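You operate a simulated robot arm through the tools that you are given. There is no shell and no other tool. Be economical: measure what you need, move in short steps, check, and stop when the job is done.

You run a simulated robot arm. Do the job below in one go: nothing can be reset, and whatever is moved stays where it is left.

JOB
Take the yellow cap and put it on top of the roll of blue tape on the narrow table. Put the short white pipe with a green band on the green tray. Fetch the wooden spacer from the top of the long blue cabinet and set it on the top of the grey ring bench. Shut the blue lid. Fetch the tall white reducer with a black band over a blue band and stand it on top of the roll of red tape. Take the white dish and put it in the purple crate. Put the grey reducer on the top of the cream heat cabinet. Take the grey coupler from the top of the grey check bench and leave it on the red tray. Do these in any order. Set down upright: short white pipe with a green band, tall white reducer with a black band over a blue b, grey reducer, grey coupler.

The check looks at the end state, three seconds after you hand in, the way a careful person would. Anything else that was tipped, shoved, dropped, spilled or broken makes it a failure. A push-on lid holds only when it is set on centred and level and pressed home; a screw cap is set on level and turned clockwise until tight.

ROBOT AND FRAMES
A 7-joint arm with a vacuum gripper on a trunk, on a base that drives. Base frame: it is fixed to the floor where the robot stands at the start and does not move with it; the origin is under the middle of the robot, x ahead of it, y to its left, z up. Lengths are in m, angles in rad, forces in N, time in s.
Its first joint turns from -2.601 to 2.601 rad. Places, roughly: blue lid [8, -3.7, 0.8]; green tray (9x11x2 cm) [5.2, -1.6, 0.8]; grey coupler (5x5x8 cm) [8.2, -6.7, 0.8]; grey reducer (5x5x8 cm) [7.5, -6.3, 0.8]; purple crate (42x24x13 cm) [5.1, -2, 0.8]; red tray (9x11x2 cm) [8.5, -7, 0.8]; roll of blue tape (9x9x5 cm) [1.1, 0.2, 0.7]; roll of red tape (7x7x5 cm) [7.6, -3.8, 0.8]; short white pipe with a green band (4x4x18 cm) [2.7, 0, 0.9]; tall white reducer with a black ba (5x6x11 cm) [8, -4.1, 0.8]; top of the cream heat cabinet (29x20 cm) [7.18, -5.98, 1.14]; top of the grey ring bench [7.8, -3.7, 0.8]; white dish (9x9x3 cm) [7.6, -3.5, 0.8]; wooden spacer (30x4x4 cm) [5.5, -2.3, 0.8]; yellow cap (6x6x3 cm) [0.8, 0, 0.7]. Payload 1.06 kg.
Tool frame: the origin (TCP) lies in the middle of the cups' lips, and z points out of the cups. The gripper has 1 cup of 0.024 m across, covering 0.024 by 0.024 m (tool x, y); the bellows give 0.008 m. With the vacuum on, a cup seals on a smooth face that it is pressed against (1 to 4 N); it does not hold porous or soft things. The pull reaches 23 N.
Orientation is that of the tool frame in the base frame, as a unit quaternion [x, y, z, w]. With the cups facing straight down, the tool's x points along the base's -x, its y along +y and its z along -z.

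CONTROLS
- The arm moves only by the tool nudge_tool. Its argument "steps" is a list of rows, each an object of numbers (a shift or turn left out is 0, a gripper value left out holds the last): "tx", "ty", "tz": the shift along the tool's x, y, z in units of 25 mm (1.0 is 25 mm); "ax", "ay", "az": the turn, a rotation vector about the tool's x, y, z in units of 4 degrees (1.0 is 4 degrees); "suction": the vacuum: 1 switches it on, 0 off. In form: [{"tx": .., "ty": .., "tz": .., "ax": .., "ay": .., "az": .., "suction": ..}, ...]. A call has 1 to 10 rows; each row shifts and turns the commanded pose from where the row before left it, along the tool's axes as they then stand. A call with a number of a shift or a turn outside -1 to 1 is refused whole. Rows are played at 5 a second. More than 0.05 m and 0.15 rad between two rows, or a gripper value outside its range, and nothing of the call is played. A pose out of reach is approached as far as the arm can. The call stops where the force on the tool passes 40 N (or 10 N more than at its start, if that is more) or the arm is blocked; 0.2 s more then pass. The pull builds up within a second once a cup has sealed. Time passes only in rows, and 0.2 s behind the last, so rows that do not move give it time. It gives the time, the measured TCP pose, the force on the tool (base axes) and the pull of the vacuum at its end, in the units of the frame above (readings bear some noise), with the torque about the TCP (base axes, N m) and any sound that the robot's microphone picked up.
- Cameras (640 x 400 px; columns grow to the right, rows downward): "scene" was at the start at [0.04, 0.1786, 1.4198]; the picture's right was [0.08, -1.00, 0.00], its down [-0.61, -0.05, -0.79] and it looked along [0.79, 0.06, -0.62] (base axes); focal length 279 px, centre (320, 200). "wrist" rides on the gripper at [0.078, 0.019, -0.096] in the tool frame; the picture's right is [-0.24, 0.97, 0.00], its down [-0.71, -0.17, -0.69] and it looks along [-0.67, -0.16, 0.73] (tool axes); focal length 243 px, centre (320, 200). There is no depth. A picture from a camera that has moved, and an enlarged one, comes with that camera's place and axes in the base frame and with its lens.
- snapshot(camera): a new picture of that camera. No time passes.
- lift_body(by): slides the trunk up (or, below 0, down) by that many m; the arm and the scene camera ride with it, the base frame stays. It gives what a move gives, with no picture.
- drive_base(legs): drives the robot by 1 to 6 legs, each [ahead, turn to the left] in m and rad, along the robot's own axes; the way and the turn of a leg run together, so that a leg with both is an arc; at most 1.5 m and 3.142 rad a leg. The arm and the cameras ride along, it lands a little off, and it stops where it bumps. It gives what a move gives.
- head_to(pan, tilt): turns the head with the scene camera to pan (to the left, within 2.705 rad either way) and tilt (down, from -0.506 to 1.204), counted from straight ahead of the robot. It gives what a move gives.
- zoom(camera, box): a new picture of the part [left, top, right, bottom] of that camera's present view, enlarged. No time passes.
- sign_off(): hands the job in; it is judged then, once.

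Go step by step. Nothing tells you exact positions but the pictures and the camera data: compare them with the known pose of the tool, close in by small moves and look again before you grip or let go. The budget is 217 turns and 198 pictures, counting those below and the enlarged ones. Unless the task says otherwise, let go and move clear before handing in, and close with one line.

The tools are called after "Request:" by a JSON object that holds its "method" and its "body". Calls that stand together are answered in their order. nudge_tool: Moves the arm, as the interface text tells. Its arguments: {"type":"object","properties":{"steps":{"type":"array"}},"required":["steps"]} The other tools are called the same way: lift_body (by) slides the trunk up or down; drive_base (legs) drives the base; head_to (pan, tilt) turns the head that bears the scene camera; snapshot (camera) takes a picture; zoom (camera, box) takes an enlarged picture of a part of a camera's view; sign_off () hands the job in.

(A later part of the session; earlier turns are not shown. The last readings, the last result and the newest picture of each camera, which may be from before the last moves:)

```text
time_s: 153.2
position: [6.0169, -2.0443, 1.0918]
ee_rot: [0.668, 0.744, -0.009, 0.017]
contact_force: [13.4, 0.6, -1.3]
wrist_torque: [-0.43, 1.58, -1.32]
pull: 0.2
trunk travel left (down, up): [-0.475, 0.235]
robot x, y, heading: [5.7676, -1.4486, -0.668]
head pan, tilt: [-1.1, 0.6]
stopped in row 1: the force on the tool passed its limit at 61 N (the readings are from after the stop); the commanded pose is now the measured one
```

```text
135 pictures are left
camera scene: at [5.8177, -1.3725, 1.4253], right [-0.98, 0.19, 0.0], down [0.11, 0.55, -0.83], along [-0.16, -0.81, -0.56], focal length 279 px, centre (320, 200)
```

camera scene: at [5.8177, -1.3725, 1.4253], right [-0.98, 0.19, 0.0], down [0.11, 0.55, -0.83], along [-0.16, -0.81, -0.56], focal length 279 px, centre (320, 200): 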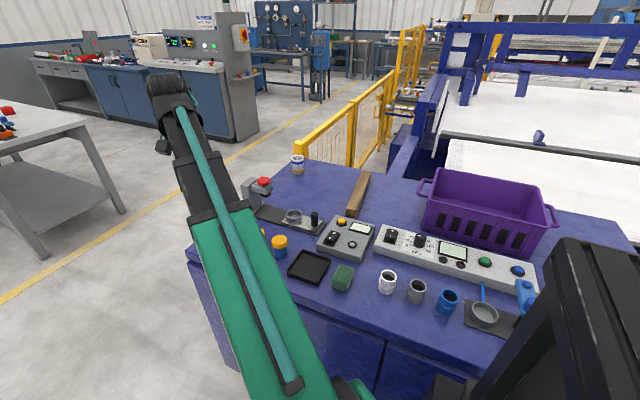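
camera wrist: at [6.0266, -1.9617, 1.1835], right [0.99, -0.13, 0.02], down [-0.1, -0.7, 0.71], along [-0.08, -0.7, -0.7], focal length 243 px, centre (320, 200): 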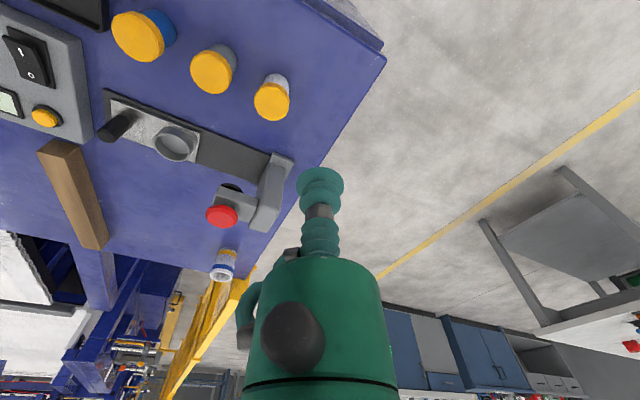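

The camera mount is jamming against the forearm again, which happens when the tool is high relative to the trunk. I'll back off, raise the trunk and lower the tool relative to it.

Request:
{"method": "nudge_tool", "body": {"steps": [{"ty": 1}, {"ty": 1}, {"ty": 0.6}]}}

Request:
{"method": "lift_body", "body": {"by": 0.2}}

Request:
{"method": "nudge_tool", "body": {"steps": [{"tz": 1}, {"tz": 1}, {"tz": 1}, {"tz": 1}, {"tz": 1}, {"tz": 1}, {"tz": 0.8}]}}

```text
time_s: 154.0
position: [6.0816, -2.0381, 1.0921]
ee_rot: [0.667, 0.744, -0.01, 0.016]
contact_force: [-0.2, -0.3, 0.4]
wrist_torque: [-0.02, 0.02, 0.01]
pull: 0.1
trunk travel left (down, up): [-0.475, 0.235]
robot x, y, heading: [5.7653, -1.448, -0.663]
head pan, tilt: [-1.1, 0.6]
```

```text
time_s: 156.1
position: [6.0815, -2.0382, 1.291]
ee_rot: [0.667, 0.745, -0.009, 0.015]
contact_force: [-0.2, 0.1, 0.1]
wrist_torque: [0.0, 0.02, 0.02]
pull: 0.1
trunk travel left (down, up): [-0.675, 0.035]
robot x, y, heading: [5.7631, -1.4475, -0.67]
head pan, tilt: [-1.1, 0.6]
```

```text
time_s: 157.7
position: [6.0839, -2.0418, 1.1231]
ee_rot: [0.667, 0.745, -0.009, 0.017]
contact_force: [-0.4, -0.2, 0.1]
wrist_torque: [0.01, 0.05, -0.01]
pull: 0.2
trunk travel left (down, up): [-0.675, 0.035]
robot x, y, heading: [5.7678, -1.4495, -0.665]
head pan, tilt: [-1.1, 0.6]
```

Request:
{"method": "nudge_tool", "body": {"steps": [{"ty": -1, "tx": -0.27}, {"ty": -1, "tx": -0.27}, {"ty": -1, "tx": -0.27}, {"ty": -1, "tx": -0.27}, {"ty": -1, "tx": -0.27}, {"ty": -1, "tx": -0.27}, {"ty": -1, "tx": -0.27}, {"ty": -1, "tx": -0.27}, {"ty": -1, "tx": -0.27}, {"ty": -1, "tx": -0.27}]}}

Request:
{"method": "nudge_tool", "body": {"steps": [{"ty": -1, "tx": -0.27}, {"ty": -1, "tx": -0.27}, {"ty": -1, "tx": -0.27}, {"ty": -1, "tx": -0.27}, {"ty": -1, "tx": -0.27}, {"ty": -1, "tx": -0.27}, {"ty": -1, "tx": -0.27}, {"ty": -1, "tx": -0.27}, {"ty": -1, "tx": -0.27}, {"ty": -1, "tx": -0.27}]}}

Request:
{"method": "snapshot", "body": {"camera": "wrist"}}

Request:
{"method": "snapshot", "body": {"camera": "scene"}}

```text
time_s: 159.9
position: [5.8405, -2.1391, 1.1226]
ee_rot: [0.667, 0.745, -0.009, 0.017]
contact_force: [0.5, -0.1, -0.3]
wrist_torque: [0.0, 0.03, 0.0]
pull: 0.1
trunk travel left (down, up): [-0.675, 0.035]
robot x, y, heading: [5.7657, -1.449, -0.666]
head pan, tilt: [-1.1, 0.6]
```

```text
time_s: 162.1
position: [5.5999, -2.2323, 1.1229]
ee_rot: [0.666, 0.746, -0.008, 0.017]
contact_force: [-0.9, -0.7, 0.4]
wrist_torque: [0.01, -0.02, -0.03]
pull: 0.1
trunk travel left (down, up): [-0.675, 0.035]
robot x, y, heading: [5.7632, -1.449, -0.662]
head pan, tilt: [-1.1, 0.6]
```

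```text
134 pictures are left
camera wrist: at [5.6093, -2.1504, 1.2144], right [0.99, -0.13, 0.02], down [-0.1, -0.7, 0.71], along [-0.08, -0.7, -0.71], focal length 243 px, centre (320, 200)
```

wrist: 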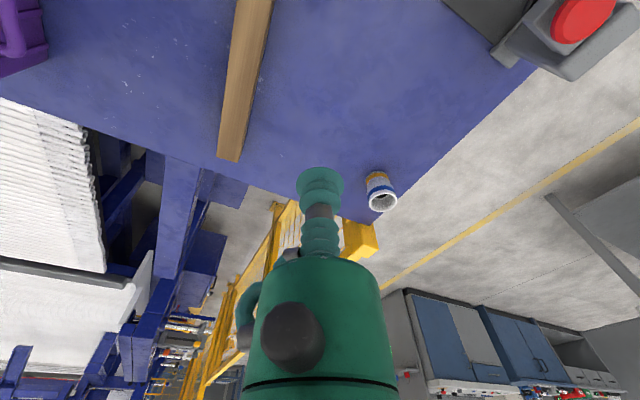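

```text
133 pictures are left
camera scene: at [5.817, -1.3729, 1.6253], right [-0.98, 0.19, 0.0], down [0.11, 0.55, -0.82], along [-0.16, -0.81, -0.57], focal length 279 px, centre (320, 200)
```

scene: 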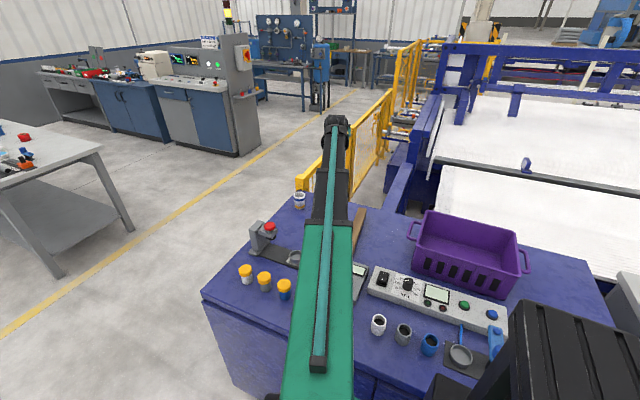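

Request:
{"method": "nudge_tool", "body": {"steps": [{"ty": -1, "tx": -0.25, "ay": 0.52, "ax": 0.15}, {"ty": -1, "tx": -0.25}, {"ty": -1, "tx": -0.25}, {"ty": -1, "tx": -0.25}, {"ty": -1, "tx": -0.25}, {"tz": 1}, {"tz": 1}, {"tz": 1}, {"tz": 1}, {"tz": 1}]}}

Request:
{"method": "nudge_tool", "body": {"steps": [{"tz": 1}, {"tz": 1}, {"tz": 1}]}}

Request:
{"method": "snapshot", "body": {"camera": "wrist"}}

```text
time_s: 164.3
position: [5.4798, -2.2791, 0.995]
ee_rot: [0.667, 0.745, 0.0, -0.002]
contact_force: [-0.3, 0.0, -0.2]
wrist_torque: [-0.02, -0.01, 0.02]
pull: 0.0
trunk travel left (down, up): [-0.675, 0.035]
robot x, y, heading: [5.7683, -1.449, -0.663]
head pan, tilt: [-1.1, 0.6]
```

```text
time_s: 165.1
position: [5.4794, -2.2795, 0.9208]
ee_rot: [0.667, 0.745, -0.002, 0.0]
contact_force: [0.3, -1.0, -0.3]
wrist_torque: [0.03, 0.03, 0.03]
pull: 0.0
trunk travel left (down, up): [-0.675, 0.035]
robot x, y, heading: [5.7637, -1.4517, -0.664]
head pan, tilt: [-1.1, 0.6]
```

```text
132 pictures are left
camera wrist: at [5.491, -2.2004, 1.0163], right [0.99, -0.13, 0.0], down [-0.09, -0.72, 0.69], along [-0.09, -0.68, -0.73], focal length 243 px, centre (320, 200)
```

wrist: 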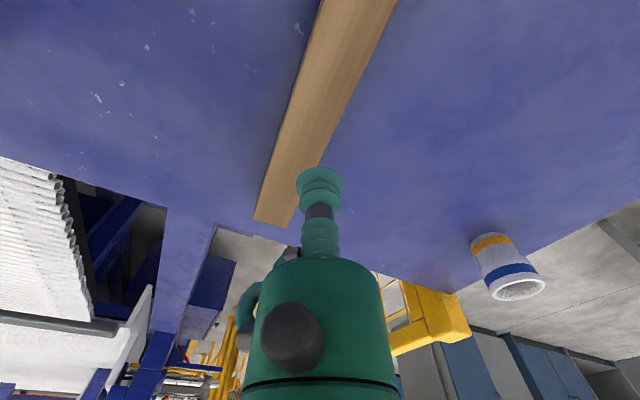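

The tool is centred over the bar. I'll lower it with the vacuum on.

Request:
{"method": "nudge_tool", "body": {"steps": [{"tz": 1, "suction": 1}, {"tz": 1}, {"tz": 0.5}, {"tz": 0.2}, {"tz": 0.1}, {}]}}

```text
time_s: 166.5
position: [5.48, -2.2789, 0.8533]
ee_rot: [0.667, 0.745, -0.001, -0.001]
contact_force: [-0.9, 0.1, 0.2]
wrist_torque: [0.0, 0.02, -0.01]
pull: 0.0
trunk travel left (down, up): [-0.675, 0.035]
robot x, y, heading: [5.7651, -1.4494, -0.662]
head pan, tilt: [-1.1, 0.6]
```

Request:
{"method": "nudge_tool", "body": {"steps": [{"tz": 0.2}, {"tz": 0.2}, {"tz": 0.15}, {}, {}]}}

```text
time_s: 167.7
position: [5.48, -2.2784, 0.8396]
ee_rot: [0.666, 0.746, -0.001, -0.001]
contact_force: [0.3, -5.9, 10.0]
wrist_torque: [0.01, -0.02, -0.04]
pull: 22.7
trunk travel left (down, up): [-0.675, 0.035]
robot x, y, heading: [5.7679, -1.4477, -0.662]
head pan, tilt: [-1.1, 0.6]
```

The spacer is sealed. I'll lift it and carry it round to the front of the robot.

Request:
{"method": "nudge_tool", "body": {"steps": [{"tz": -1}, {"tz": -1}, {"tz": -1}, {"tz": -1}, {"tz": -1}, {"tz": -1}, {"tz": -1}, {"tz": -1}, {"tz": -1}, {"tz": -1}]}}

Request:
{"method": "nudge_tool", "body": {"steps": [{"tz": -1, "ty": 1, "tx": 0.5}, {"ty": 1, "tx": 0.5}, {"ty": 1, "tx": 0.5}, {"ty": 1, "tx": 0.5}, {"ty": 1, "tx": 0.5}, {"ty": 1, "tx": 0.5}, {"ty": 1, "tx": 0.5}, {"ty": 1, "tx": 0.3}, {"ty": 1, "tx": 0.3}, {"ty": 1, "tx": 0.3}]}}

Request:
{"method": "nudge_tool", "body": {"steps": [{"ty": 1, "tx": 0.3}, {"ty": 1, "tx": 0.3}, {"ty": 1, "tx": 0.3}, {"ty": 1, "tx": 0.3}, {"ty": 1, "tx": 0.3}, {"ty": 1, "tx": 0.3}, {"ty": 1, "tx": 0.3}, {"ty": 1, "tx": 0.3}, {"ty": 1, "tx": 0.3}, {"ty": 1, "tx": 0.3}]}}

Request:
{"method": "nudge_tool", "body": {"steps": [{"ty": 1, "tx": 0.2}, {"ty": 1, "tx": 0.2}, {"ty": 1, "tx": 0.2}, {"ty": 1, "tx": 0.2}, {"ty": 1, "tx": 0.2}, {"ty": 1, "tx": 0.2}, {"ty": 1, "tx": 0.2}, {"ty": 1, "tx": 0.2}, {"ty": 1, "tx": 0.2}, {"ty": 1, "tx": 0.2}]}}

Request:
{"method": "head_to", "body": {"pan": -0.3, "tilt": 0.4}}

Request:
{"method": "snapshot", "body": {"camera": "scene"}}

```text
time_s: 169.9
position: [5.4791, -2.2792, 1.0901]
ee_rot: [0.667, 0.745, -0.002, -0.001]
contact_force: [-0.5, -0.1, -0.8]
wrist_torque: [-0.05, 0.02, 0.01]
pull: 22.5
trunk travel left (down, up): [-0.675, 0.035]
robot x, y, heading: [5.7639, -1.4483, -0.667]
head pan, tilt: [-1.1, 0.6]
```

```text
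time_s: 172.1
position: [5.7163, -2.1408, 1.1143]
ee_rot: [0.667, 0.745, -0.001, -0.001]
contact_force: [0.7, 0.0, -1.4]
wrist_torque: [-0.01, -0.01, -0.03]
pull: 23.2
trunk travel left (down, up): [-0.675, 0.035]
robot x, y, heading: [5.7681, -1.4523, -0.659]
head pan, tilt: [-1.1, 0.6]
```

```text
time_s: 174.3
position: [5.9564, -2.0381, 1.1122]
ee_rot: [0.668, 0.744, -0.002, 0.0]
contact_force: [-0.7, -0.3, -2.2]
wrist_torque: [-0.04, 0.0, -0.01]
pull: 22.8
trunk travel left (down, up): [-0.675, 0.035]
robot x, y, heading: [5.7641, -1.4475, -0.665]
head pan, tilt: [-1.1, 0.6]
```

```text
time_s: 176.5
position: [6.1987, -1.9613, 1.112]
ee_rot: [0.667, 0.745, 0.0, -0.002]
contact_force: [0.2, 0.6, -2.4]
wrist_torque: [-0.02, 0.02, 0.04]
pull: 23.2
trunk travel left (down, up): [-0.675, 0.035]
robot x, y, heading: [5.7645, -1.4496, -0.665]
head pan, tilt: [-1.1, 0.6]
```

```text
time_s: 177.7
position: [6.199, -1.9616, 1.111]
ee_rot: [0.667, 0.745, -0.002, -0.001]
contact_force: [-0.3, 0.3, -2.8]
wrist_torque: [-0.05, -0.02, -0.03]
pull: 22.5
trunk travel left (down, up): [-0.675, 0.035]
robot x, y, heading: [5.7637, -1.4478, -0.664]
head pan, tilt: [-0.3, 0.4]
```

```text
131 pictures are left
camera scene: at [5.8872, -1.3622, 1.6435], right [-0.82, -0.57, 0.0], down [-0.22, 0.32, -0.92], along [0.52, -0.76, -0.39], focal length 279 px, centre (320, 200)
```

scene: 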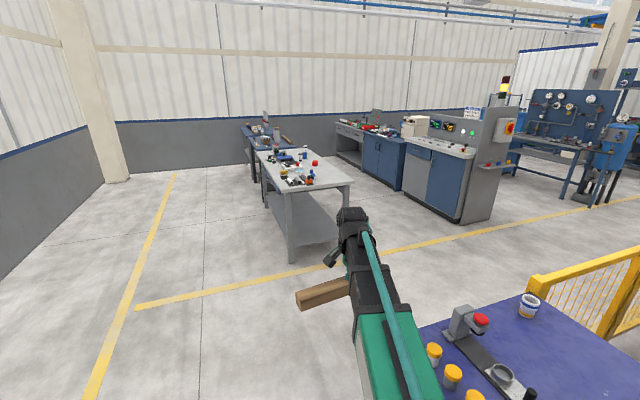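

The ring bench is the grey table ahead, and its items are best reached from the aisle on its right. I'll drive round the end of the blue cabinet into that aisle.

Request:
{"method": "drive_base", "body": {"legs": [[1.2, 0], [0, -1.09], [1.45, 0], [0, 1.08]]}}

Request:
{"method": "head_to", "body": {"pan": 0.3, "tilt": 0.4}}

Request:
{"method": "snapshot", "body": {"camera": "scene"}}

```text
time_s: 181.2
position: [6.629, -2.3176, 1.1123]
ee_rot: [0.676, 0.737, -0.002, -0.002]
contact_force: [-0.3, -0.1, -1.7]
wrist_torque: [-0.04, -0.02, 0.01]
pull: 23.4
trunk travel left (down, up): [-0.675, 0.035]
robot x, y, heading: [6.2136, -1.7947, -0.836]
head pan, tilt: [-0.3, 0.4]
stopped in leg 1: the robot was blocked; the commanded pose is now the measured one
```

```text
time_s: 182.2
position: [6.6284, -2.3189, 1.1118]
ee_rot: [0.677, 0.736, -0.001, -0.001]
contact_force: [-0.3, -0.2, -1.3]
wrist_torque: [-0.02, -0.01, 0.01]
pull: 22.9
trunk travel left (down, up): [-0.675, 0.035]
robot x, y, heading: [6.2107, -1.789, -0.837]
head pan, tilt: [0.3, 0.4]
```

```text
130 pictures are left
camera scene: at [6.3866, -1.6918, 1.6435], right [-0.52, -0.86, 0.0], down [-0.33, 0.2, -0.92], along [0.79, -0.48, -0.39], focal length 279 px, centre (320, 200)
```

scene: 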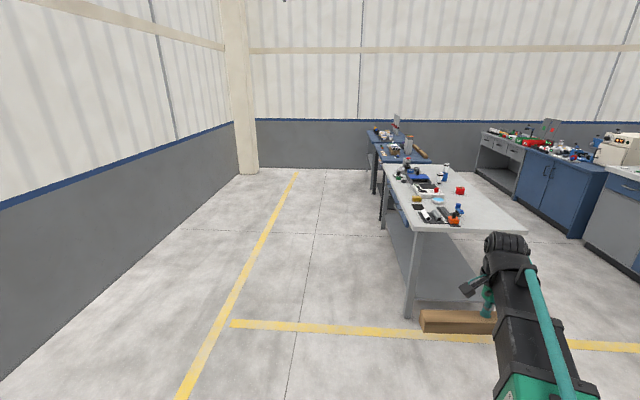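

Something on the right blocked the base. I'll look down there.

Request:
{"method": "head_to", "body": {"pan": -0.9, "tilt": 1.1}}

Request:
{"method": "snapshot", "body": {"camera": "scene"}}

```text
time_s: 183.6
position: [6.6274, -2.3198, 1.1112]
ee_rot: [0.677, 0.736, -0.001, -0.002]
contact_force: [-0.1, -0.3, -2.9]
wrist_torque: [0.0, -0.01, 0.0]
pull: 23.0
trunk travel left (down, up): [-0.675, 0.035]
robot x, y, heading: [6.2105, -1.7897, -0.848]
head pan, tilt: [-0.901, 1.1]
```

```text
129 pictures are left
camera scene: at [6.2963, -1.7062, 1.5867], right [-0.99, 0.17, 0.0], down [0.15, 0.88, -0.45], along [-0.08, -0.45, -0.89], focal length 279 px, centre (320, 200)
```

scene: 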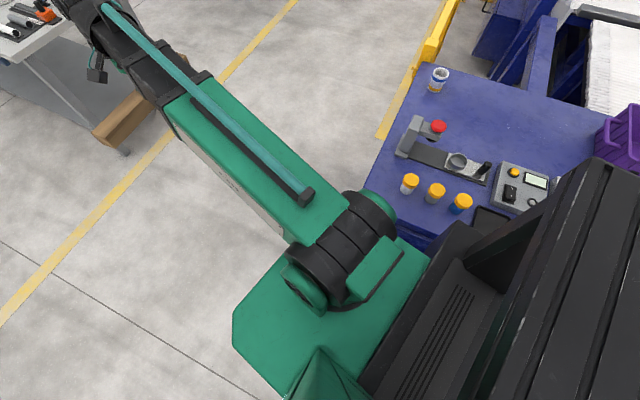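

The right front corner is rubbing against the cabinet. I'll back off, veer left and pass wider.

Request:
{"method": "drive_base", "body": {"legs": [[-0.3, 0], [0, 0.45], [0.8, 0]]}}

```text
time_s: 190.9
position: [7.3748, -2.1572, 1.1116]
ee_rot: [0.49, 0.872, -0.002, -0.001]
contact_force: [0.0, 0.1, -2.7]
wrist_torque: [-0.01, -0.04, -0.02]
pull: 22.7
trunk travel left (down, up): [-0.675, 0.035]
robot x, y, heading: [6.7655, -1.8732, -0.379]
head pan, tilt: [-0.901, 1.1]
```

Request:
{"method": "drive_base", "body": {"legs": [[0, -1.545], [1.5, 0], [0.22, 0], [0, 1.253]]}}

Request:
{"method": "head_to", "body": {"pan": 0.35, "tilt": 0.45}}

Request:
{"method": "snapshot", "body": {"camera": "scene"}}

```text
time_s: 206.6
position: [6.6859, -3.9555, 1.1132]
ee_rot: [0.607, 0.795, -0.001, 0.0]
contact_force: [-1.3, 1.1, -2.6]
wrist_torque: [0.0, -0.01, 0.01]
pull: 22.6
trunk travel left (down, up): [-0.675, 0.035]
robot x, y, heading: [6.1812, -3.5152, -0.659]
head pan, tilt: [-0.901, 1.1]
```

```text
time_s: 208.0
position: [6.6863, -3.9564, 1.1119]
ee_rot: [0.608, 0.794, -0.001, 0.0]
contact_force: [0.0, -0.3, -2.5]
wrist_torque: [0.0, -0.01, 0.03]
pull: 22.6
trunk travel left (down, up): [-0.675, 0.035]
robot x, y, heading: [6.18, -3.5089, -0.657]
head pan, tilt: [0.351, 0.45]
```

```text
128 pictures are left
camera scene: at [6.3368, -3.3773, 1.6388], right [-0.31, -0.95, 0.0], down [-0.41, 0.13, -0.9], along [0.86, -0.28, -0.44], focal length 279 px, centre (320, 200)
```

scene: 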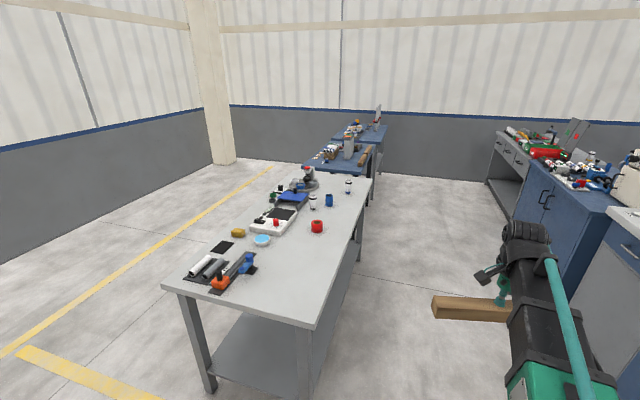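

The bench is clear along its right front edge, around (7.32, -3.6), which suits the spacer. I'll drive on to stand beside the bench.

Request:
{"method": "drive_base", "body": {"legs": [[1.33, 0]]}}

Request:
{"method": "head_to", "body": {"pan": 1.6, "tilt": 0.7}}

Request:
{"method": "snapshot", "body": {"camera": "scene"}}

```text
time_s: 214.5
position: [7.7131, -4.7553, 1.1107]
ee_rot: [0.608, 0.794, -0.002, -0.001]
contact_force: [0.3, -0.5, -2.6]
wrist_torque: [-0.01, 0.01, -0.02]
pull: 22.8
trunk travel left (down, up): [-0.675, 0.035]
robot x, y, heading: [7.2091, -4.3145, -0.666]
head pan, tilt: [0.351, 0.45]
```

```text
time_s: 216.0
position: [7.7135, -4.7538, 1.1114]
ee_rot: [0.607, 0.794, -0.002, 0.0]
contact_force: [-0.5, -0.6, -1.7]
wrist_torque: [0.01, -0.01, 0.01]
pull: 22.9
trunk travel left (down, up): [-0.675, 0.035]
robot x, y, heading: [7.21, -4.3097, -0.663]
head pan, tilt: [1.6, 0.7]
```

```text
127 pictures are left
camera scene: at [7.3261, -4.0798, 1.6166], right [0.81, -0.59, 0.0], down [-0.38, -0.52, -0.77], along [0.45, 0.62, -0.64], focal length 279 px, centre (320, 200)
```

scene: 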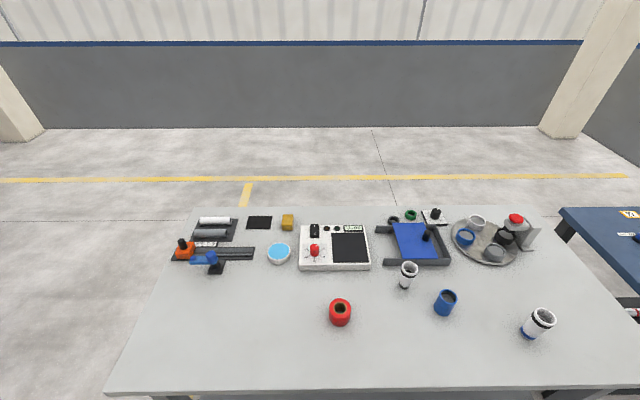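

I can see the whole bench from here. I'll zoom in on the lid, dish, roll and reducers.

Request:
{"method": "zoom", "body": {"camera": "scene", "box": [360, 195, 560, 320]}}

Request:
{"method": "zoom", "body": {"camera": "scene", "box": [220, 210, 380, 335]}}

Request:
{"method": "zoom", "body": {"camera": "scene", "box": [500, 280, 580, 350]}}

```text
3.20 times, centred on (460, 258) of scene
camera zoom: at [7.3261, -4.0798, 1.6166], right [0.81, -0.59, 0.0], down [-0.38, -0.52, -0.77], along [0.45, 0.62, -0.64], focal length 893 px, centre (-128, 16)
```

zoom: 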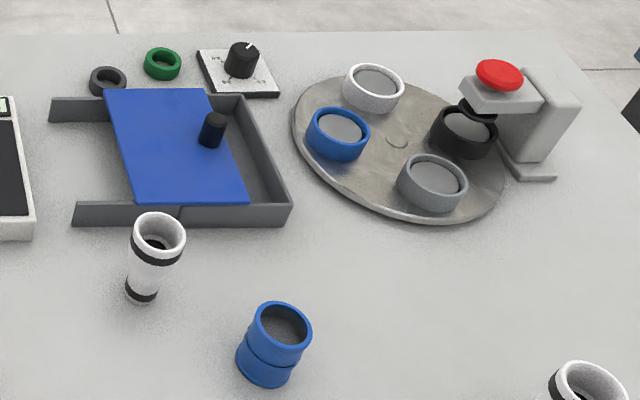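

```text
3.20 times, centred on (300, 272) of scene
camera zoom: at [7.3261, -4.0798, 1.6166], right [0.81, -0.59, 0.0], down [-0.38, -0.52, -0.77], along [0.45, 0.62, -0.64], focal length 893 px, centre (384, -32)
```

zoom: 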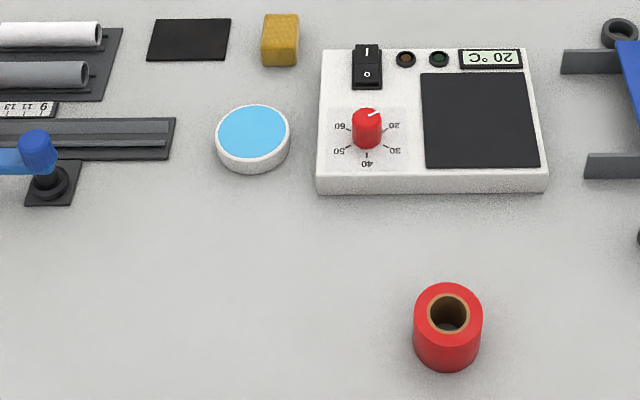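

```text
5.71 times, centred on (540, 315) of scene
camera zoom: at [7.3261, -4.0798, 1.6166], right [0.81, -0.59, 0.0], down [-0.38, -0.52, -0.77], along [0.45, 0.62, -0.64], focal length 1595 px, centre (-937, -457)
```

zoom: 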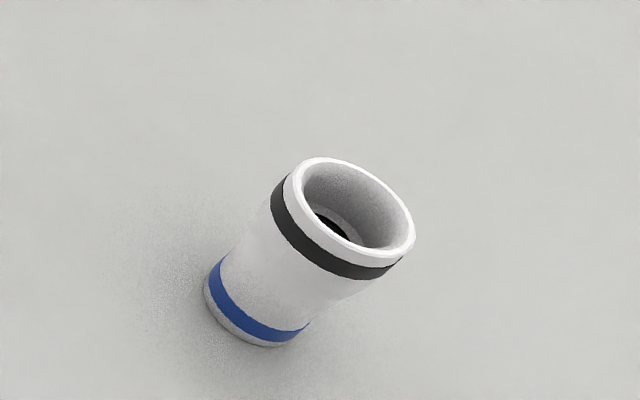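

The dish is sealed with a flat blue top, the blue lid is a sliding plate with a knob that has to go about 5 cm to the right, and the target reducer is the right-hand one. First I'll swing the spacer round to the bench in an arc.

Request:
{"method": "nudge_tool", "body": {"steps": [{"tx": 0.54, "ty": 0.82, "az": -0.523}, {"tx": 0.54, "ty": 0.82, "az": -0.523}, {"tx": 0.54, "ty": 0.82, "az": -0.523}, {"tx": 0.54, "ty": 0.82, "az": -0.523}, {"tx": 0.54, "ty": 0.82, "az": -0.523}, {"tx": 0.54, "ty": 0.82, "az": -0.523}, {"tx": 0.54, "ty": 0.82, "az": -0.523}, {"tx": 0.54, "ty": 0.82, "az": -0.523}, {"tx": 0.54, "ty": 0.82, "az": -0.523}, {"tx": 0.54, "ty": 0.82, "az": -0.523}]}}

Request:
{"method": "nudge_tool", "body": {"steps": [{"tx": 0.54, "ty": 0.82, "az": -0.523}, {"tx": 0.54, "ty": 0.82, "az": -0.523}, {"tx": 0.54, "ty": 0.82, "az": -0.523}, {"tx": 0.54, "ty": 0.82, "az": -0.523}, {"tx": 0.54, "ty": 0.82, "az": -0.523}, {"tx": 0.54, "ty": 0.82, "az": -0.523}, {"tx": 0.54, "ty": 0.82, "az": -0.523}, {"tx": 0.54, "ty": 0.82, "az": -0.523}, {"tx": 0.54, "ty": 0.82, "az": -0.523}, {"tx": 0.54, "ty": 0.82, "az": -0.523}]}}

Request:
{"method": "nudge_tool", "body": {"steps": [{"tx": 0.54, "ty": 0.82, "az": -0.523}, {"tx": 0.54, "ty": 0.82, "az": -0.523}, {"tx": 0.54, "ty": 0.82, "az": -0.523}, {"tx": 0.54, "ty": 0.82, "az": -0.523}, {"tx": 0.54, "ty": 0.82, "az": -0.523}, {"tx": 0.54, "ty": 0.82, "az": -0.523}, {"tx": 0.54, "ty": 0.82, "az": -0.523}, {"tx": 0.54, "ty": 0.82, "az": -0.523}, {"tx": 0.54, "ty": 0.82, "az": -0.523}, {"tx": 0.54, "ty": 0.82, "az": -0.523}]}}

```text
time_s: 218.2
position: [7.842, -4.5479, 1.1109]
ee_rot: [0.452, 0.892, -0.001, -0.002]
contact_force: [0.4, 0.7, -2.7]
wrist_torque: [-0.03, 0.01, 0.01]
pull: 22.7
trunk travel left (down, up): [-0.675, 0.035]
robot x, y, heading: [7.2092, -4.3109, -0.658]
head pan, tilt: [1.6, 0.7]
```

```text
time_s: 220.4
position: [7.8901, -4.3061, 1.1119]
ee_rot: [0.284, 0.959, -0.001, -0.002]
contact_force: [-0.3, -0.3, -1.2]
wrist_torque: [-0.01, -0.01, -0.01]
pull: 22.6
trunk travel left (down, up): [-0.675, 0.035]
robot x, y, heading: [7.208, -4.3134, -0.659]
head pan, tilt: [1.6, 0.7]
```

```text
time_s: 222.6
position: [7.8477, -4.0684, 1.1101]
ee_rot: [0.105, 0.994, 0.0, -0.001]
contact_force: [0.0, -0.4, -2.2]
wrist_torque: [-0.04, 0.0, 0.01]
pull: 22.7
trunk travel left (down, up): [-0.675, 0.035]
robot x, y, heading: [7.2141, -4.3131, -0.661]
head pan, tilt: [1.6, 0.7]
```

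Request:
{"method": "nudge_tool", "body": {"steps": [{"tx": 0.54, "ty": 0.82, "az": -0.523}, {"tx": 0.54, "ty": 0.82, "az": -0.523}, {"tx": 0.54, "ty": 0.82, "az": -0.523}, {"tx": 0.54, "ty": 0.82, "az": -0.523}, {"tx": 0.54, "ty": 0.82, "az": -0.523}, {"tx": 0.54, "ty": 0.82, "az": -0.523}, {"tx": 0.54, "ty": 0.82, "az": -0.523}, {"tx": 0.54, "ty": 0.82, "az": -0.523}, {"tx": 0.54, "ty": 0.82, "az": -0.523}, {"tx": 0.54, "ty": 0.82, "az": -0.523}]}}

Request:
{"method": "nudge_tool", "body": {"steps": [{"tx": 0.54, "ty": 0.82, "az": -0.3}, {"tx": 0.54, "ty": 0.82, "az": -0.3}, {"tx": 0.54, "ty": 0.82, "az": -0.3}, {"tx": 0.54, "ty": 0.82, "az": -0.3}, {"tx": 0.6, "ty": 0.8, "az": -0.3}, {"tx": 0.6, "ty": 0.75, "az": 0}, {"tx": 0.6, "ty": 0.75, "az": 0}, {"tx": 0.6, "ty": 0.75, "az": 0}]}}

Request:
{"method": "snapshot", "body": {"camera": "scene"}}

```text
time_s: 224.8
position: [7.7244, -3.8576, 1.1104]
ee_rot: [-0.078, 0.997, 0.001, -0.001]
contact_force: [-0.7, 0.1, -2.6]
wrist_torque: [0.0, -0.02, -0.02]
pull: 23.1
trunk travel left (down, up): [-0.675, 0.035]
robot x, y, heading: [7.2094, -4.3125, -0.66]
head pan, tilt: [1.6, 0.7]
```

```text
time_s: 226.6
position: [7.5763, -3.728, 1.1121]
ee_rot: [-0.129, 0.992, -0.001, -0.002]
contact_force: [-0.6, -0.6, -2.3]
wrist_torque: [-0.01, 0.0, -0.02]
pull: 23.1
trunk travel left (down, up): [-0.675, 0.035]
robot x, y, heading: [7.2102, -4.3084, -0.661]
head pan, tilt: [1.6, 0.7]
```

```text
123 pictures are left
camera scene: at [7.3258, -4.0792, 1.6166], right [0.81, -0.59, 0.0], down [-0.38, -0.52, -0.76], along [0.45, 0.62, -0.64], focal length 279 px, centre (320, 200)
```

scene: 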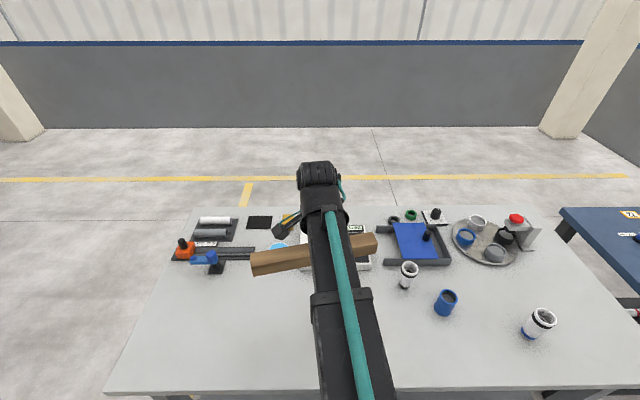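

Request:
{"method": "nudge_tool", "body": {"steps": [{"tx": 0.87, "ty": 0.91}, {"tx": 0.87, "ty": 0.91}, {"tx": 0.87, "ty": 0.91}, {"tx": 0.87, "ty": 0.91}, {"tx": 0.87, "ty": 0.91}, {"tx": 0.87, "ty": 0.91}, {"tx": 0.87, "ty": 0.91}, {"tx": 0.87, "ty": 0.91}, {"tx": 0.87, "ty": 0.91}]}}

Request:
{"method": "nudge_tool", "body": {"steps": [{"tz": 1}, {"tz": 1}, {"tz": 1}, {"tz": 1}, {"tz": 1}, {"tz": 1}, {"tz": 1}, {"tz": 1}]}}

Request:
{"method": "snapshot", "body": {"camera": "scene"}}

```text
time_s: 228.6
position: [7.3342, -3.5785, 1.1116]
ee_rot: [-0.128, 0.992, 0.0, -0.001]
contact_force: [0.2, 0.6, -2.9]
wrist_torque: [0.01, -0.04, 0.0]
pull: 23.4
trunk travel left (down, up): [-0.675, 0.035]
robot x, y, heading: [7.2055, -4.3116, -0.658]
head pan, tilt: [1.6, 0.7]
```

```text
time_s: 230.4
position: [7.3344, -3.5787, 0.9116]
ee_rot: [-0.129, 0.992, -0.001, -0.002]
contact_force: [0.4, -0.3, -1.5]
wrist_torque: [-0.02, 0.0, 0.0]
pull: 22.7
trunk travel left (down, up): [-0.675, 0.035]
robot x, y, heading: [7.2025, -4.3095, -0.661]
head pan, tilt: [1.6, 0.7]
```

```text
122 pictures are left
camera scene: at [7.326, -4.0792, 1.6166], right [0.81, -0.59, 0.0], down [-0.38, -0.52, -0.76], along [0.45, 0.62, -0.64], focal length 279 px, centre (320, 200)
```

scene: 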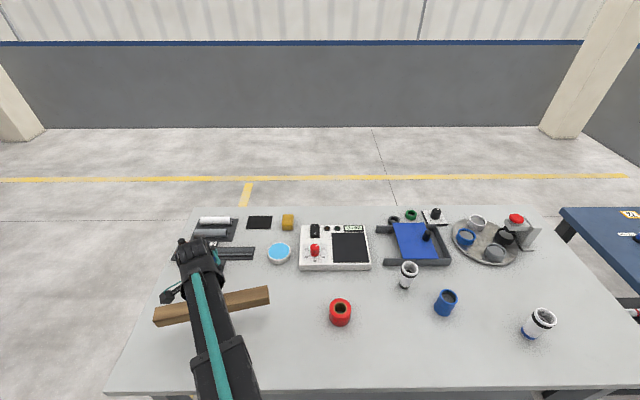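

Request:
{"method": "nudge_tool", "body": {"steps": [{"tx": -0.72, "ty": -0.96}, {"tz": 1}, {"tz": 0.8}, {"tz": 0.2}, {"tz": 0.1}]}}

Request:
{"method": "zoom", "body": {"camera": "scene", "box": [130, 220, 370, 370]}}

```text
time_s: 231.6
position: [7.3576, -3.5984, 0.8606]
ee_rot: [-0.129, 0.992, 0.0, -0.002]
contact_force: [0.6, -0.2, -2.7]
wrist_torque: [0.02, -0.04, 0.01]
pull: 22.6
trunk travel left (down, up): [-0.675, 0.035]
robot x, y, heading: [7.209, -4.3151, -0.663]
head pan, tilt: [1.6, 0.7]
```

```text
2.67 times, centred on (250, 295) of scene
camera zoom: at [7.3259, -4.0793, 1.6166], right [0.81, -0.59, 0.0], down [-0.38, -0.52, -0.76], along [0.45, 0.62, -0.64], focal length 744 px, centre (507, -53)
```

zoom: 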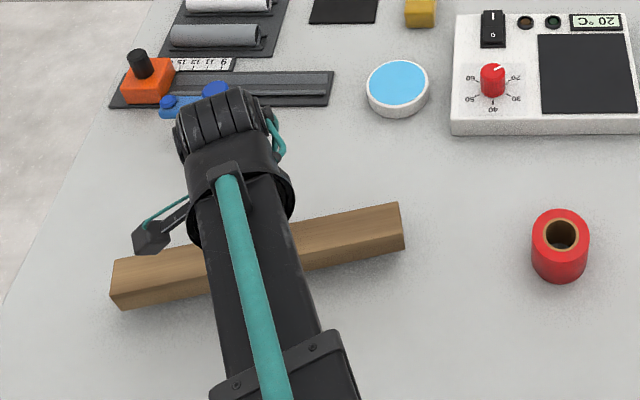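

Near the bench now. I'll lower in small steps to contact.

Request:
{"method": "nudge_tool", "body": {"steps": [{"tz": 0.2}, {"tz": 0.2}, {"tz": 0.12}]}}

```text
time_s: 232.4
position: [7.3577, -3.5989, 0.8481]
ee_rot: [-0.129, 0.992, 0.0, -0.002]
contact_force: [-0.2, 0.5, -1.8]
wrist_torque: [0.0, -0.01, 0.0]
pull: 22.7
trunk travel left (down, up): [-0.675, 0.035]
robot x, y, heading: [7.2068, -4.3098, -0.662]
head pan, tilt: [1.6, 0.7]
```

Request:
{"method": "nudge_tool", "body": {"steps": [{"tz": 0.12}, {"tz": 0.12}, {"tz": 0.12}]}}

```text
time_s: 233.2
position: [7.3586, -3.5973, 0.8385]
ee_rot: [-0.13, 0.992, 0.001, -0.001]
contact_force: [1.8, 6.8, 16.4]
wrist_torque: [-0.17, 0.03, 0.08]
pull: 23.0
trunk travel left (down, up): [-0.675, 0.035]
robot x, y, heading: [7.21, -4.3086, -0.661]
head pan, tilt: [1.6, 0.7]
```

Request:
{"method": "nudge_tool", "body": {"steps": [{"tz": -0.08, "suction": 0}, {}, {}, {}, {}, {"tz": -0.3}, {"tz": -1}, {"tz": -1}, {"tz": -1}, {"tz": -1}]}}

Request:
{"method": "snapshot", "body": {"camera": "scene"}}

Request:
{"method": "snapshot", "body": {"camera": "wrist"}}

```text
time_s: 235.4
position: [7.3576, -3.5988, 0.9464]
ee_rot: [-0.129, 0.992, 0.0, -0.002]
contact_force: [0.4, -0.5, -0.5]
wrist_torque: [-0.01, 0.0, 0.02]
pull: 0.0
trunk travel left (down, up): [-0.675, 0.035]
robot x, y, heading: [7.2045, -4.3114, -0.661]
head pan, tilt: [1.6, 0.7]
```

```text
120 pictures are left
camera scene: at [7.3259, -4.0796, 1.6166], right [0.81, -0.59, 0.0], down [-0.38, -0.52, -0.76], along [0.45, 0.62, -0.64], focal length 279 px, centre (320, 200)
```

scene: 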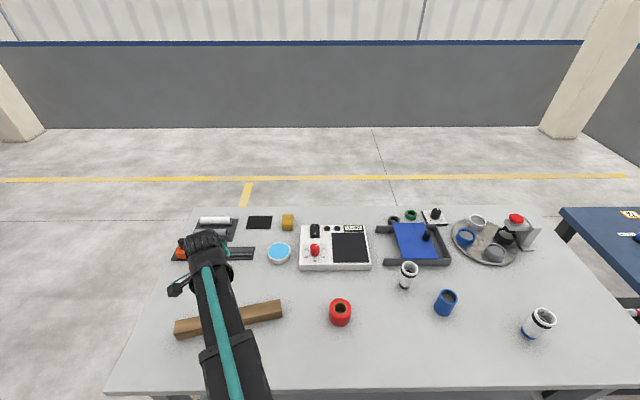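

```text
119 pictures are left
camera wrist: at [7.2781, -3.6009, 1.0418], right [-0.02, 1.0, 0.0], down [0.73, 0.02, 0.68], along [0.68, 0.01, -0.73], focal length 243 px, centre (320, 200)
```

wrist: 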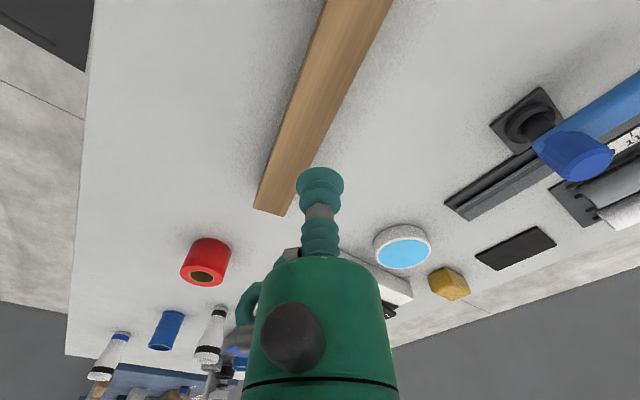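

The spacer is placed. The lid is just out of reach, so I'll raise the tool a little and drive 0.28 m forward along the bench.

Request:
{"method": "nudge_tool", "body": {"steps": [{"tz": -1}, {"tz": -1}, {"tz": -1}]}}

Request:
{"method": "drive_base", "body": {"legs": [[0.27, 0.03]]}}

Request:
{"method": "snapshot", "body": {"camera": "scene"}}

```text
time_s: 236.2
position: [7.3585, -3.5983, 1.0222]
ee_rot: [-0.129, 0.992, 0.0, -0.002]
contact_force: [-0.4, 0.0, -1.0]
wrist_torque: [0.01, 0.0, -0.02]
pull: 0.1
trunk travel left (down, up): [-0.675, 0.035]
robot x, y, heading: [7.2071, -4.3125, -0.66]
head pan, tilt: [1.6, 0.7]
```

```text
time_s: 238.1
position: [7.5557, -3.7572, 1.0224]
ee_rot: [-0.142, 0.99, 0.0, -0.001]
contact_force: [-0.3, 0.2, 0.4]
wrist_torque: [0.03, -0.04, -0.02]
pull: 0.0
trunk travel left (down, up): [-0.675, 0.035]
robot x, y, heading: [7.424, -4.4744, -0.634]
head pan, tilt: [1.6, 0.7]
```

```text
118 pictures are left
camera scene: at [7.5362, -4.24, 1.6166], right [0.82, -0.57, 0.0], down [-0.37, -0.53, -0.76], along [0.43, 0.63, -0.64], focal length 279 px, centre (320, 200)
```

scene: 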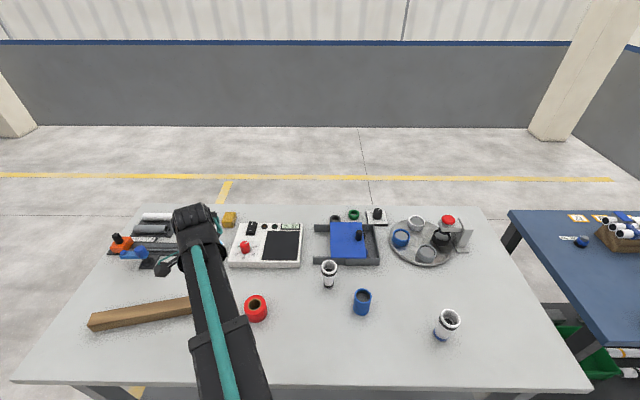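

Request:
{"method": "nudge_tool", "body": {"steps": [{"tx": -1, "ty": -0.23}, {"tx": -1, "ty": -0.23}, {"tx": -1, "ty": -0.23}, {"tx": -1, "ty": -0.23}, {"tx": -1, "ty": -0.23}, {"tx": -1, "ty": -0.23}, {"tx": -1, "ty": -0.23}, {"tx": -1, "ty": -0.23}]}}

Request:
{"method": "nudge_tool", "body": {"steps": [{"tx": -1, "ty": -0.23}, {"tx": -1, "ty": -0.23}, {"tx": -1, "ty": -0.23}, {"tx": -1, "ty": -0.23}, {"tx": -1, "ty": -0.23}, {"tx": -1, "ty": -0.23}, {"tx": -1, "ty": -0.23}, {"tx": -1, "ty": -0.23}]}}

Request:
{"method": "snapshot", "body": {"camera": "wrist"}}

Request:
{"method": "zoom", "body": {"camera": "scene", "box": [280, 190, 440, 290]}}

```text
time_s: 239.9
position: [7.7594, -3.7448, 1.0205]
ee_rot: [-0.142, 0.99, -0.001, -0.002]
contact_force: [1.4, 0.1, 0.5]
wrist_torque: [-0.03, 0.0, 0.02]
pull: 0.1
trunk travel left (down, up): [-0.675, 0.035]
robot x, y, heading: [7.4262, -4.474, -0.63]
head pan, tilt: [1.6, 0.7]
```

```text
time_s: 241.7
position: [7.9671, -3.7343, 1.0205]
ee_rot: [-0.143, 0.99, 0.0, -0.002]
contact_force: [-0.1, -0.1, -0.6]
wrist_torque: [0.0, -0.01, 0.01]
pull: 0.1
trunk travel left (down, up): [-0.675, 0.035]
robot x, y, heading: [7.4252, -4.4742, -0.631]
head pan, tilt: [1.6, 0.7]
```

```text
117 pictures are left
camera wrist: at [7.8868, -3.7378, 1.1156], right [-0.05, 1.0, 0.0], down [0.73, 0.04, 0.68], along [0.68, 0.03, -0.73], focal length 243 px, centre (320, 200)
```

wrist: 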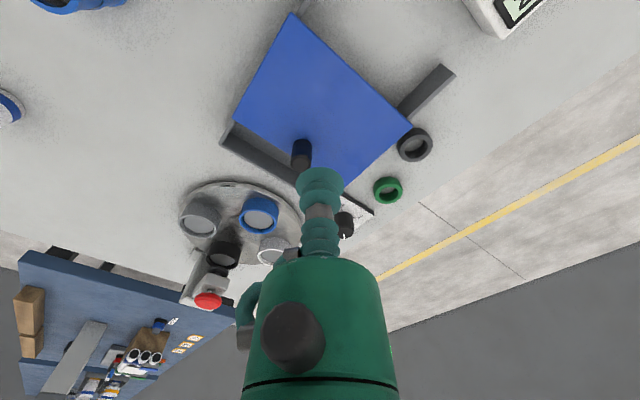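

```text
4.00 times, centred on (360, 240) of scene
camera zoom: at [7.536, -4.2394, 1.6165], right [0.82, -0.57, 0.0], down [-0.37, -0.53, -0.76], along [0.43, 0.63, -0.64], focal length 1116 px, centre (160, 40)
```

zoom: 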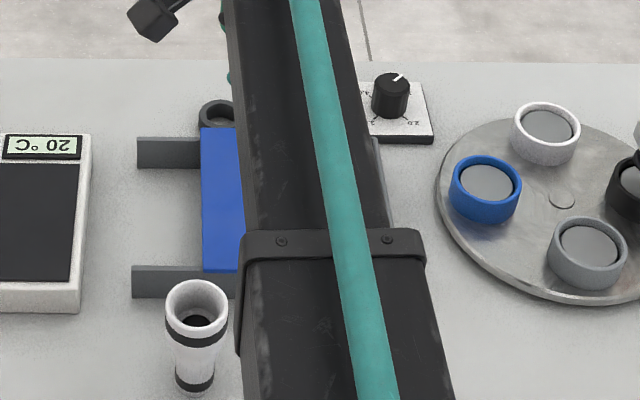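

The lid plate lies flat on rails at z of about 0.84. I'll lower onto it, left of the knob, with the vacuum on.

Request:
{"method": "nudge_tool", "body": {"steps": [{"tx": -0.34, "ty": -0.49}, {"tz": 1}, {"tz": 1}, {"tz": 1}, {"tz": 1}, {"tz": 1}, {"tz": 0.8, "suction": 1}, {"tz": 0.2}, {"tz": 0.2}]}}

Request:
{"method": "snapshot", "body": {"camera": "wrist"}}

```text
time_s: 243.7
position: [7.976, -3.7447, 0.8644]
ee_rot: [-0.143, 0.99, 0.0, -0.002]
contact_force: [0.3, -1.8, 0.2]
wrist_torque: [0.03, 0.01, 0.03]
pull: 0.1
trunk travel left (down, up): [-0.675, 0.035]
robot x, y, heading: [7.4218, -4.4748, -0.633]
head pan, tilt: [1.6, 0.7]
```

```text
115 pictures are left
camera wrist: at [7.8963, -3.7481, 0.9598], right [-0.05, 1.0, 0.0], down [0.73, 0.04, 0.68], along [0.68, 0.03, -0.73], focal length 243 px, centre (320, 200)
```

wrist: 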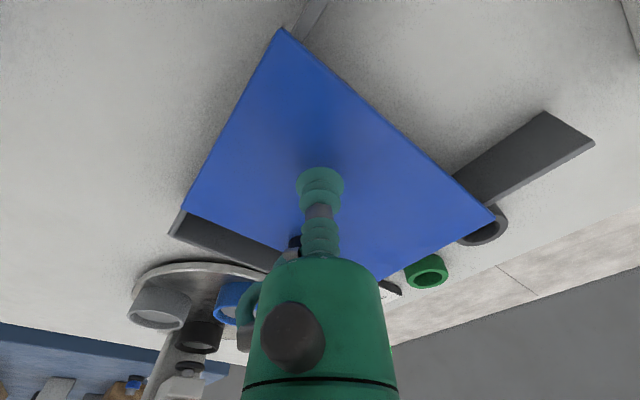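

Request:
{"method": "nudge_tool", "body": {"steps": [{"tz": 0.2}, {"tz": 0.15}, {"tz": 0.15}, {}, {}]}}

```text
time_s: 244.9
position: [7.9744, -3.7445, 0.8533]
ee_rot: [-0.143, 0.99, 0.0, -0.001]
contact_force: [0.9, -0.3, 0.0]
wrist_torque: [-0.01, -0.02, 0.0]
pull: 0.0
trunk travel left (down, up): [-0.675, 0.035]
robot x, y, heading: [7.4238, -4.4716, -0.633]
head pan, tilt: [1.6, 0.7]
```

Request:
{"method": "nudge_tool", "body": {"steps": [{"tz": 0.15}, {"tz": 0.15}, {"tz": 0.12}, {}, {}]}}

```text
time_s: 246.1
position: [7.9747, -3.7433, 0.8444]
ee_rot: [-0.142, 0.99, 0.001, -0.002]
contact_force: [1.6, 1.8, 19.0]
wrist_torque: [-0.02, -0.02, 0.05]
pull: 22.6
trunk travel left (down, up): [-0.675, 0.035]
robot x, y, heading: [7.4244, -4.4762, -0.634]
head pan, tilt: [1.6, 0.7]
```

Sealed on the lid. I'll relieve the pressure and drag it along the rails to the right.

Request:
{"method": "nudge_tool", "body": {"steps": [{"tz": -0.08}, {"tx": -0.196, "ty": -0.252}, {"tx": -0.196, "ty": -0.252}, {"tx": -0.196, "ty": -0.252}]}}

Request:
{"method": "snapshot", "body": {"camera": "wrist"}}

Request:
{"method": "zoom", "body": {"camera": "scene", "box": [280, 190, 440, 290]}}

```text
time_s: 247.1
position: [7.9944, -3.758, 0.8436]
ee_rot: [-0.142, 0.99, 0.0, -0.002]
contact_force: [1.3, -1.2, 1.7]
wrist_torque: [0.02, -0.05, 0.12]
pull: 22.7
trunk travel left (down, up): [-0.675, 0.035]
robot x, y, heading: [7.4236, -4.4741, -0.638]
head pan, tilt: [1.6, 0.7]
```

```text
114 pictures are left
camera wrist: at [7.9146, -3.7618, 0.9392], right [-0.05, 1.0, 0.0], down [0.73, 0.04, 0.68], along [0.68, 0.03, -0.73], focal length 243 px, centre (320, 200)
```

wrist: 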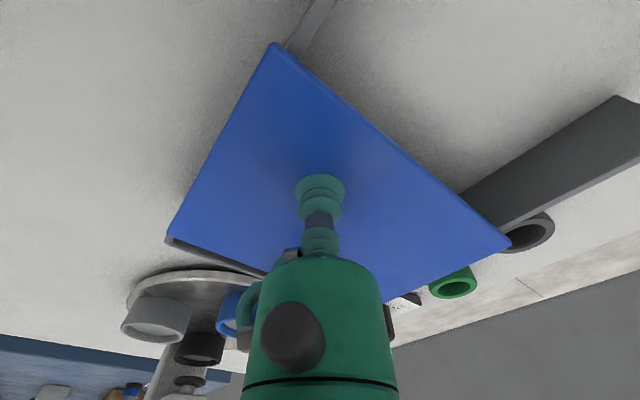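

```text
4.00 times, centred on (360, 240) of scene
camera zoom: at [7.5354, -4.24, 1.6167], right [0.82, -0.57, 0.0], down [-0.37, -0.53, -0.77], along [0.43, 0.63, -0.64], focal length 1116 px, centre (160, 40)
```

zoom: 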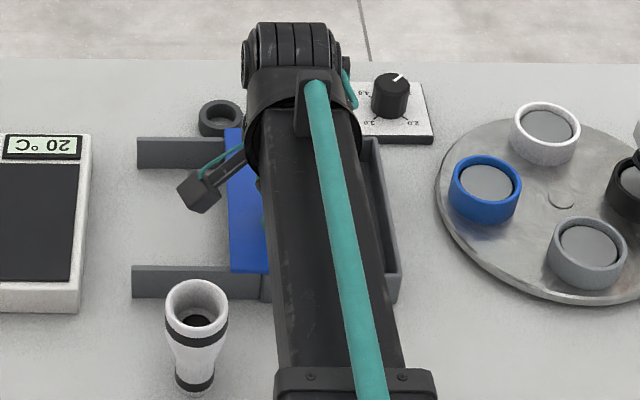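

Request:
{"method": "nudge_tool", "body": {"steps": [{"tx": -0.123, "ty": -0.158}, {"tx": -0.123, "ty": -0.158}, {"tx": -0.123, "ty": -0.158}]}}

Request:
{"method": "nudge_tool", "body": {"steps": [{"tx": -0.074, "ty": -0.095}, {"tx": -0.074, "ty": -0.095}, {}]}}

Request:
{"method": "snapshot", "body": {"camera": "wrist"}}

```text
time_s: 247.9
position: [8.0079, -3.7663, 0.8439]
ee_rot: [-0.143, 0.99, -0.001, -0.002]
contact_force: [-2.0, -4.6, -2.0]
wrist_torque: [0.01, -0.05, 0.07]
pull: 23.1
trunk travel left (down, up): [-0.675, 0.035]
robot x, y, heading: [7.4202, -4.4744, -0.63]
head pan, tilt: [1.6, 0.7]
```

```text
time_s: 248.7
position: [8.0114, -3.7705, 0.8456]
ee_rot: [-0.142, 0.99, 0.001, -0.001]
contact_force: [1.9, 0.4, 3.4]
wrist_torque: [0.0, -0.01, 0.1]
pull: 22.9
trunk travel left (down, up): [-0.675, 0.035]
robot x, y, heading: [7.4232, -4.4729, -0.634]
head pan, tilt: [1.6, 0.7]
```

```text
112 pictures are left
camera wrist: at [7.9318, -3.7741, 0.9399], right [-0.05, 1.0, 0.0], down [0.73, 0.03, 0.68], along [0.68, 0.03, -0.73], focal length 243 px, centre (320, 200)
```

wrist: 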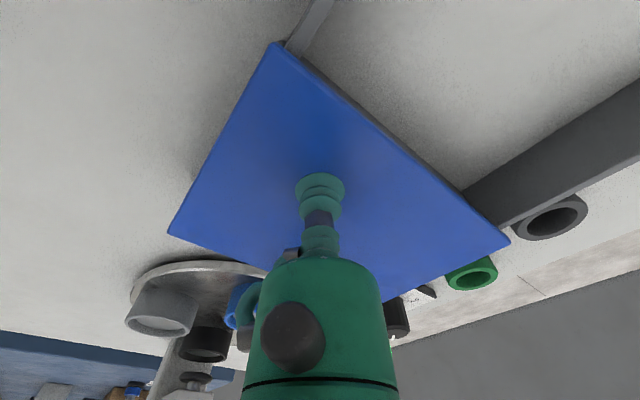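

Request:
{"method": "zoom", "body": {"camera": "scene", "box": [300, 200, 400, 275]}}

```text
5.33 times, centred on (350, 238) of scene
camera zoom: at [7.5354, -4.2399, 1.6168], right [0.82, -0.57, 0.0], down [-0.37, -0.53, -0.77], along [0.43, 0.63, -0.64], focal length 1488 px, centre (160, 0)
```

zoom: 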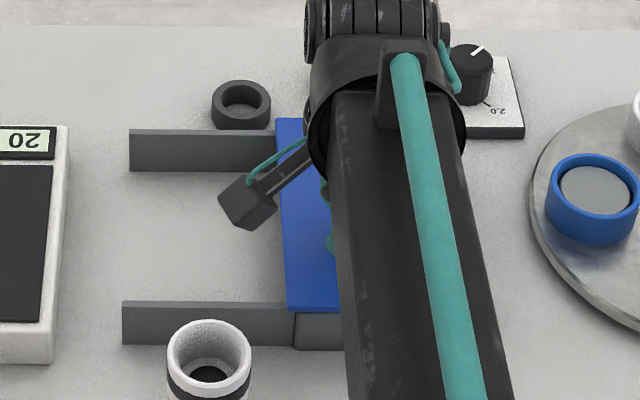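

The lid's left edge nearly lines up with the box end, with a few mm to go. I'll push on until it stops.

Request:
{"method": "nudge_tool", "body": {"steps": [{"tx": -0.05, "ty": -0.063}, {"tx": -0.05, "ty": -0.063}, {}]}}

Request:
{"method": "nudge_tool", "body": {"steps": [{"tx": -0.05, "ty": -0.063}, {"tx": -0.05, "ty": -0.063}, {}]}}

Request:
{"method": "zoom", "body": {"camera": "scene", "box": [300, 200, 400, 275]}}

```text
time_s: 249.5
position: [8.0149, -3.7718, 0.8441]
ee_rot: [-0.142, 0.99, 0.0, -0.002]
contact_force: [3.7, 4.1, 3.5]
wrist_torque: [-0.01, 0.01, -0.01]
pull: 22.8
trunk travel left (down, up): [-0.675, 0.035]
robot x, y, heading: [7.4226, -4.4746, -0.634]
head pan, tilt: [1.6, 0.7]
```

```text
time_s: 250.3
position: [8.0174, -3.7734, 0.8443]
ee_rot: [-0.143, 0.99, 0.0, -0.001]
contact_force: [-0.7, 7.4, 5.0]
wrist_torque: [-0.02, -0.05, -0.2]
pull: 22.8
trunk travel left (down, up): [-0.675, 0.035]
robot x, y, heading: [7.4249, -4.4746, -0.639]
head pan, tilt: [1.6, 0.7]
```

```text
5.33 times, centred on (350, 238) of scene
camera zoom: at [7.5348, -4.2392, 1.6166], right [0.82, -0.57, 0.0], down [-0.37, -0.53, -0.76], along [0.43, 0.63, -0.64], focal length 1488 px, centre (160, 0)
```

zoom: 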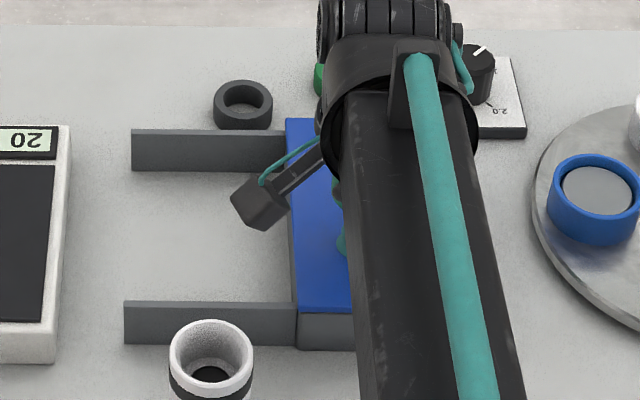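

Request:
{"method": "nudge_tool", "body": {"steps": [{"tx": -0.05, "ty": -0.063}, {"tx": -0.05, "ty": -0.063}, {}]}}

```text
time_s: 251.1
position: [8.0207, -3.7763, 0.8453]
ee_rot: [-0.142, 0.99, 0.0, -0.002]
contact_force: [-10.4, 8.1, 7.8]
wrist_torque: [-0.11, -0.19, -0.01]
pull: 23.0
trunk travel left (down, up): [-0.675, 0.035]
robot x, y, heading: [7.4224, -4.4719, -0.632]
head pan, tilt: [1.6, 0.7]
```

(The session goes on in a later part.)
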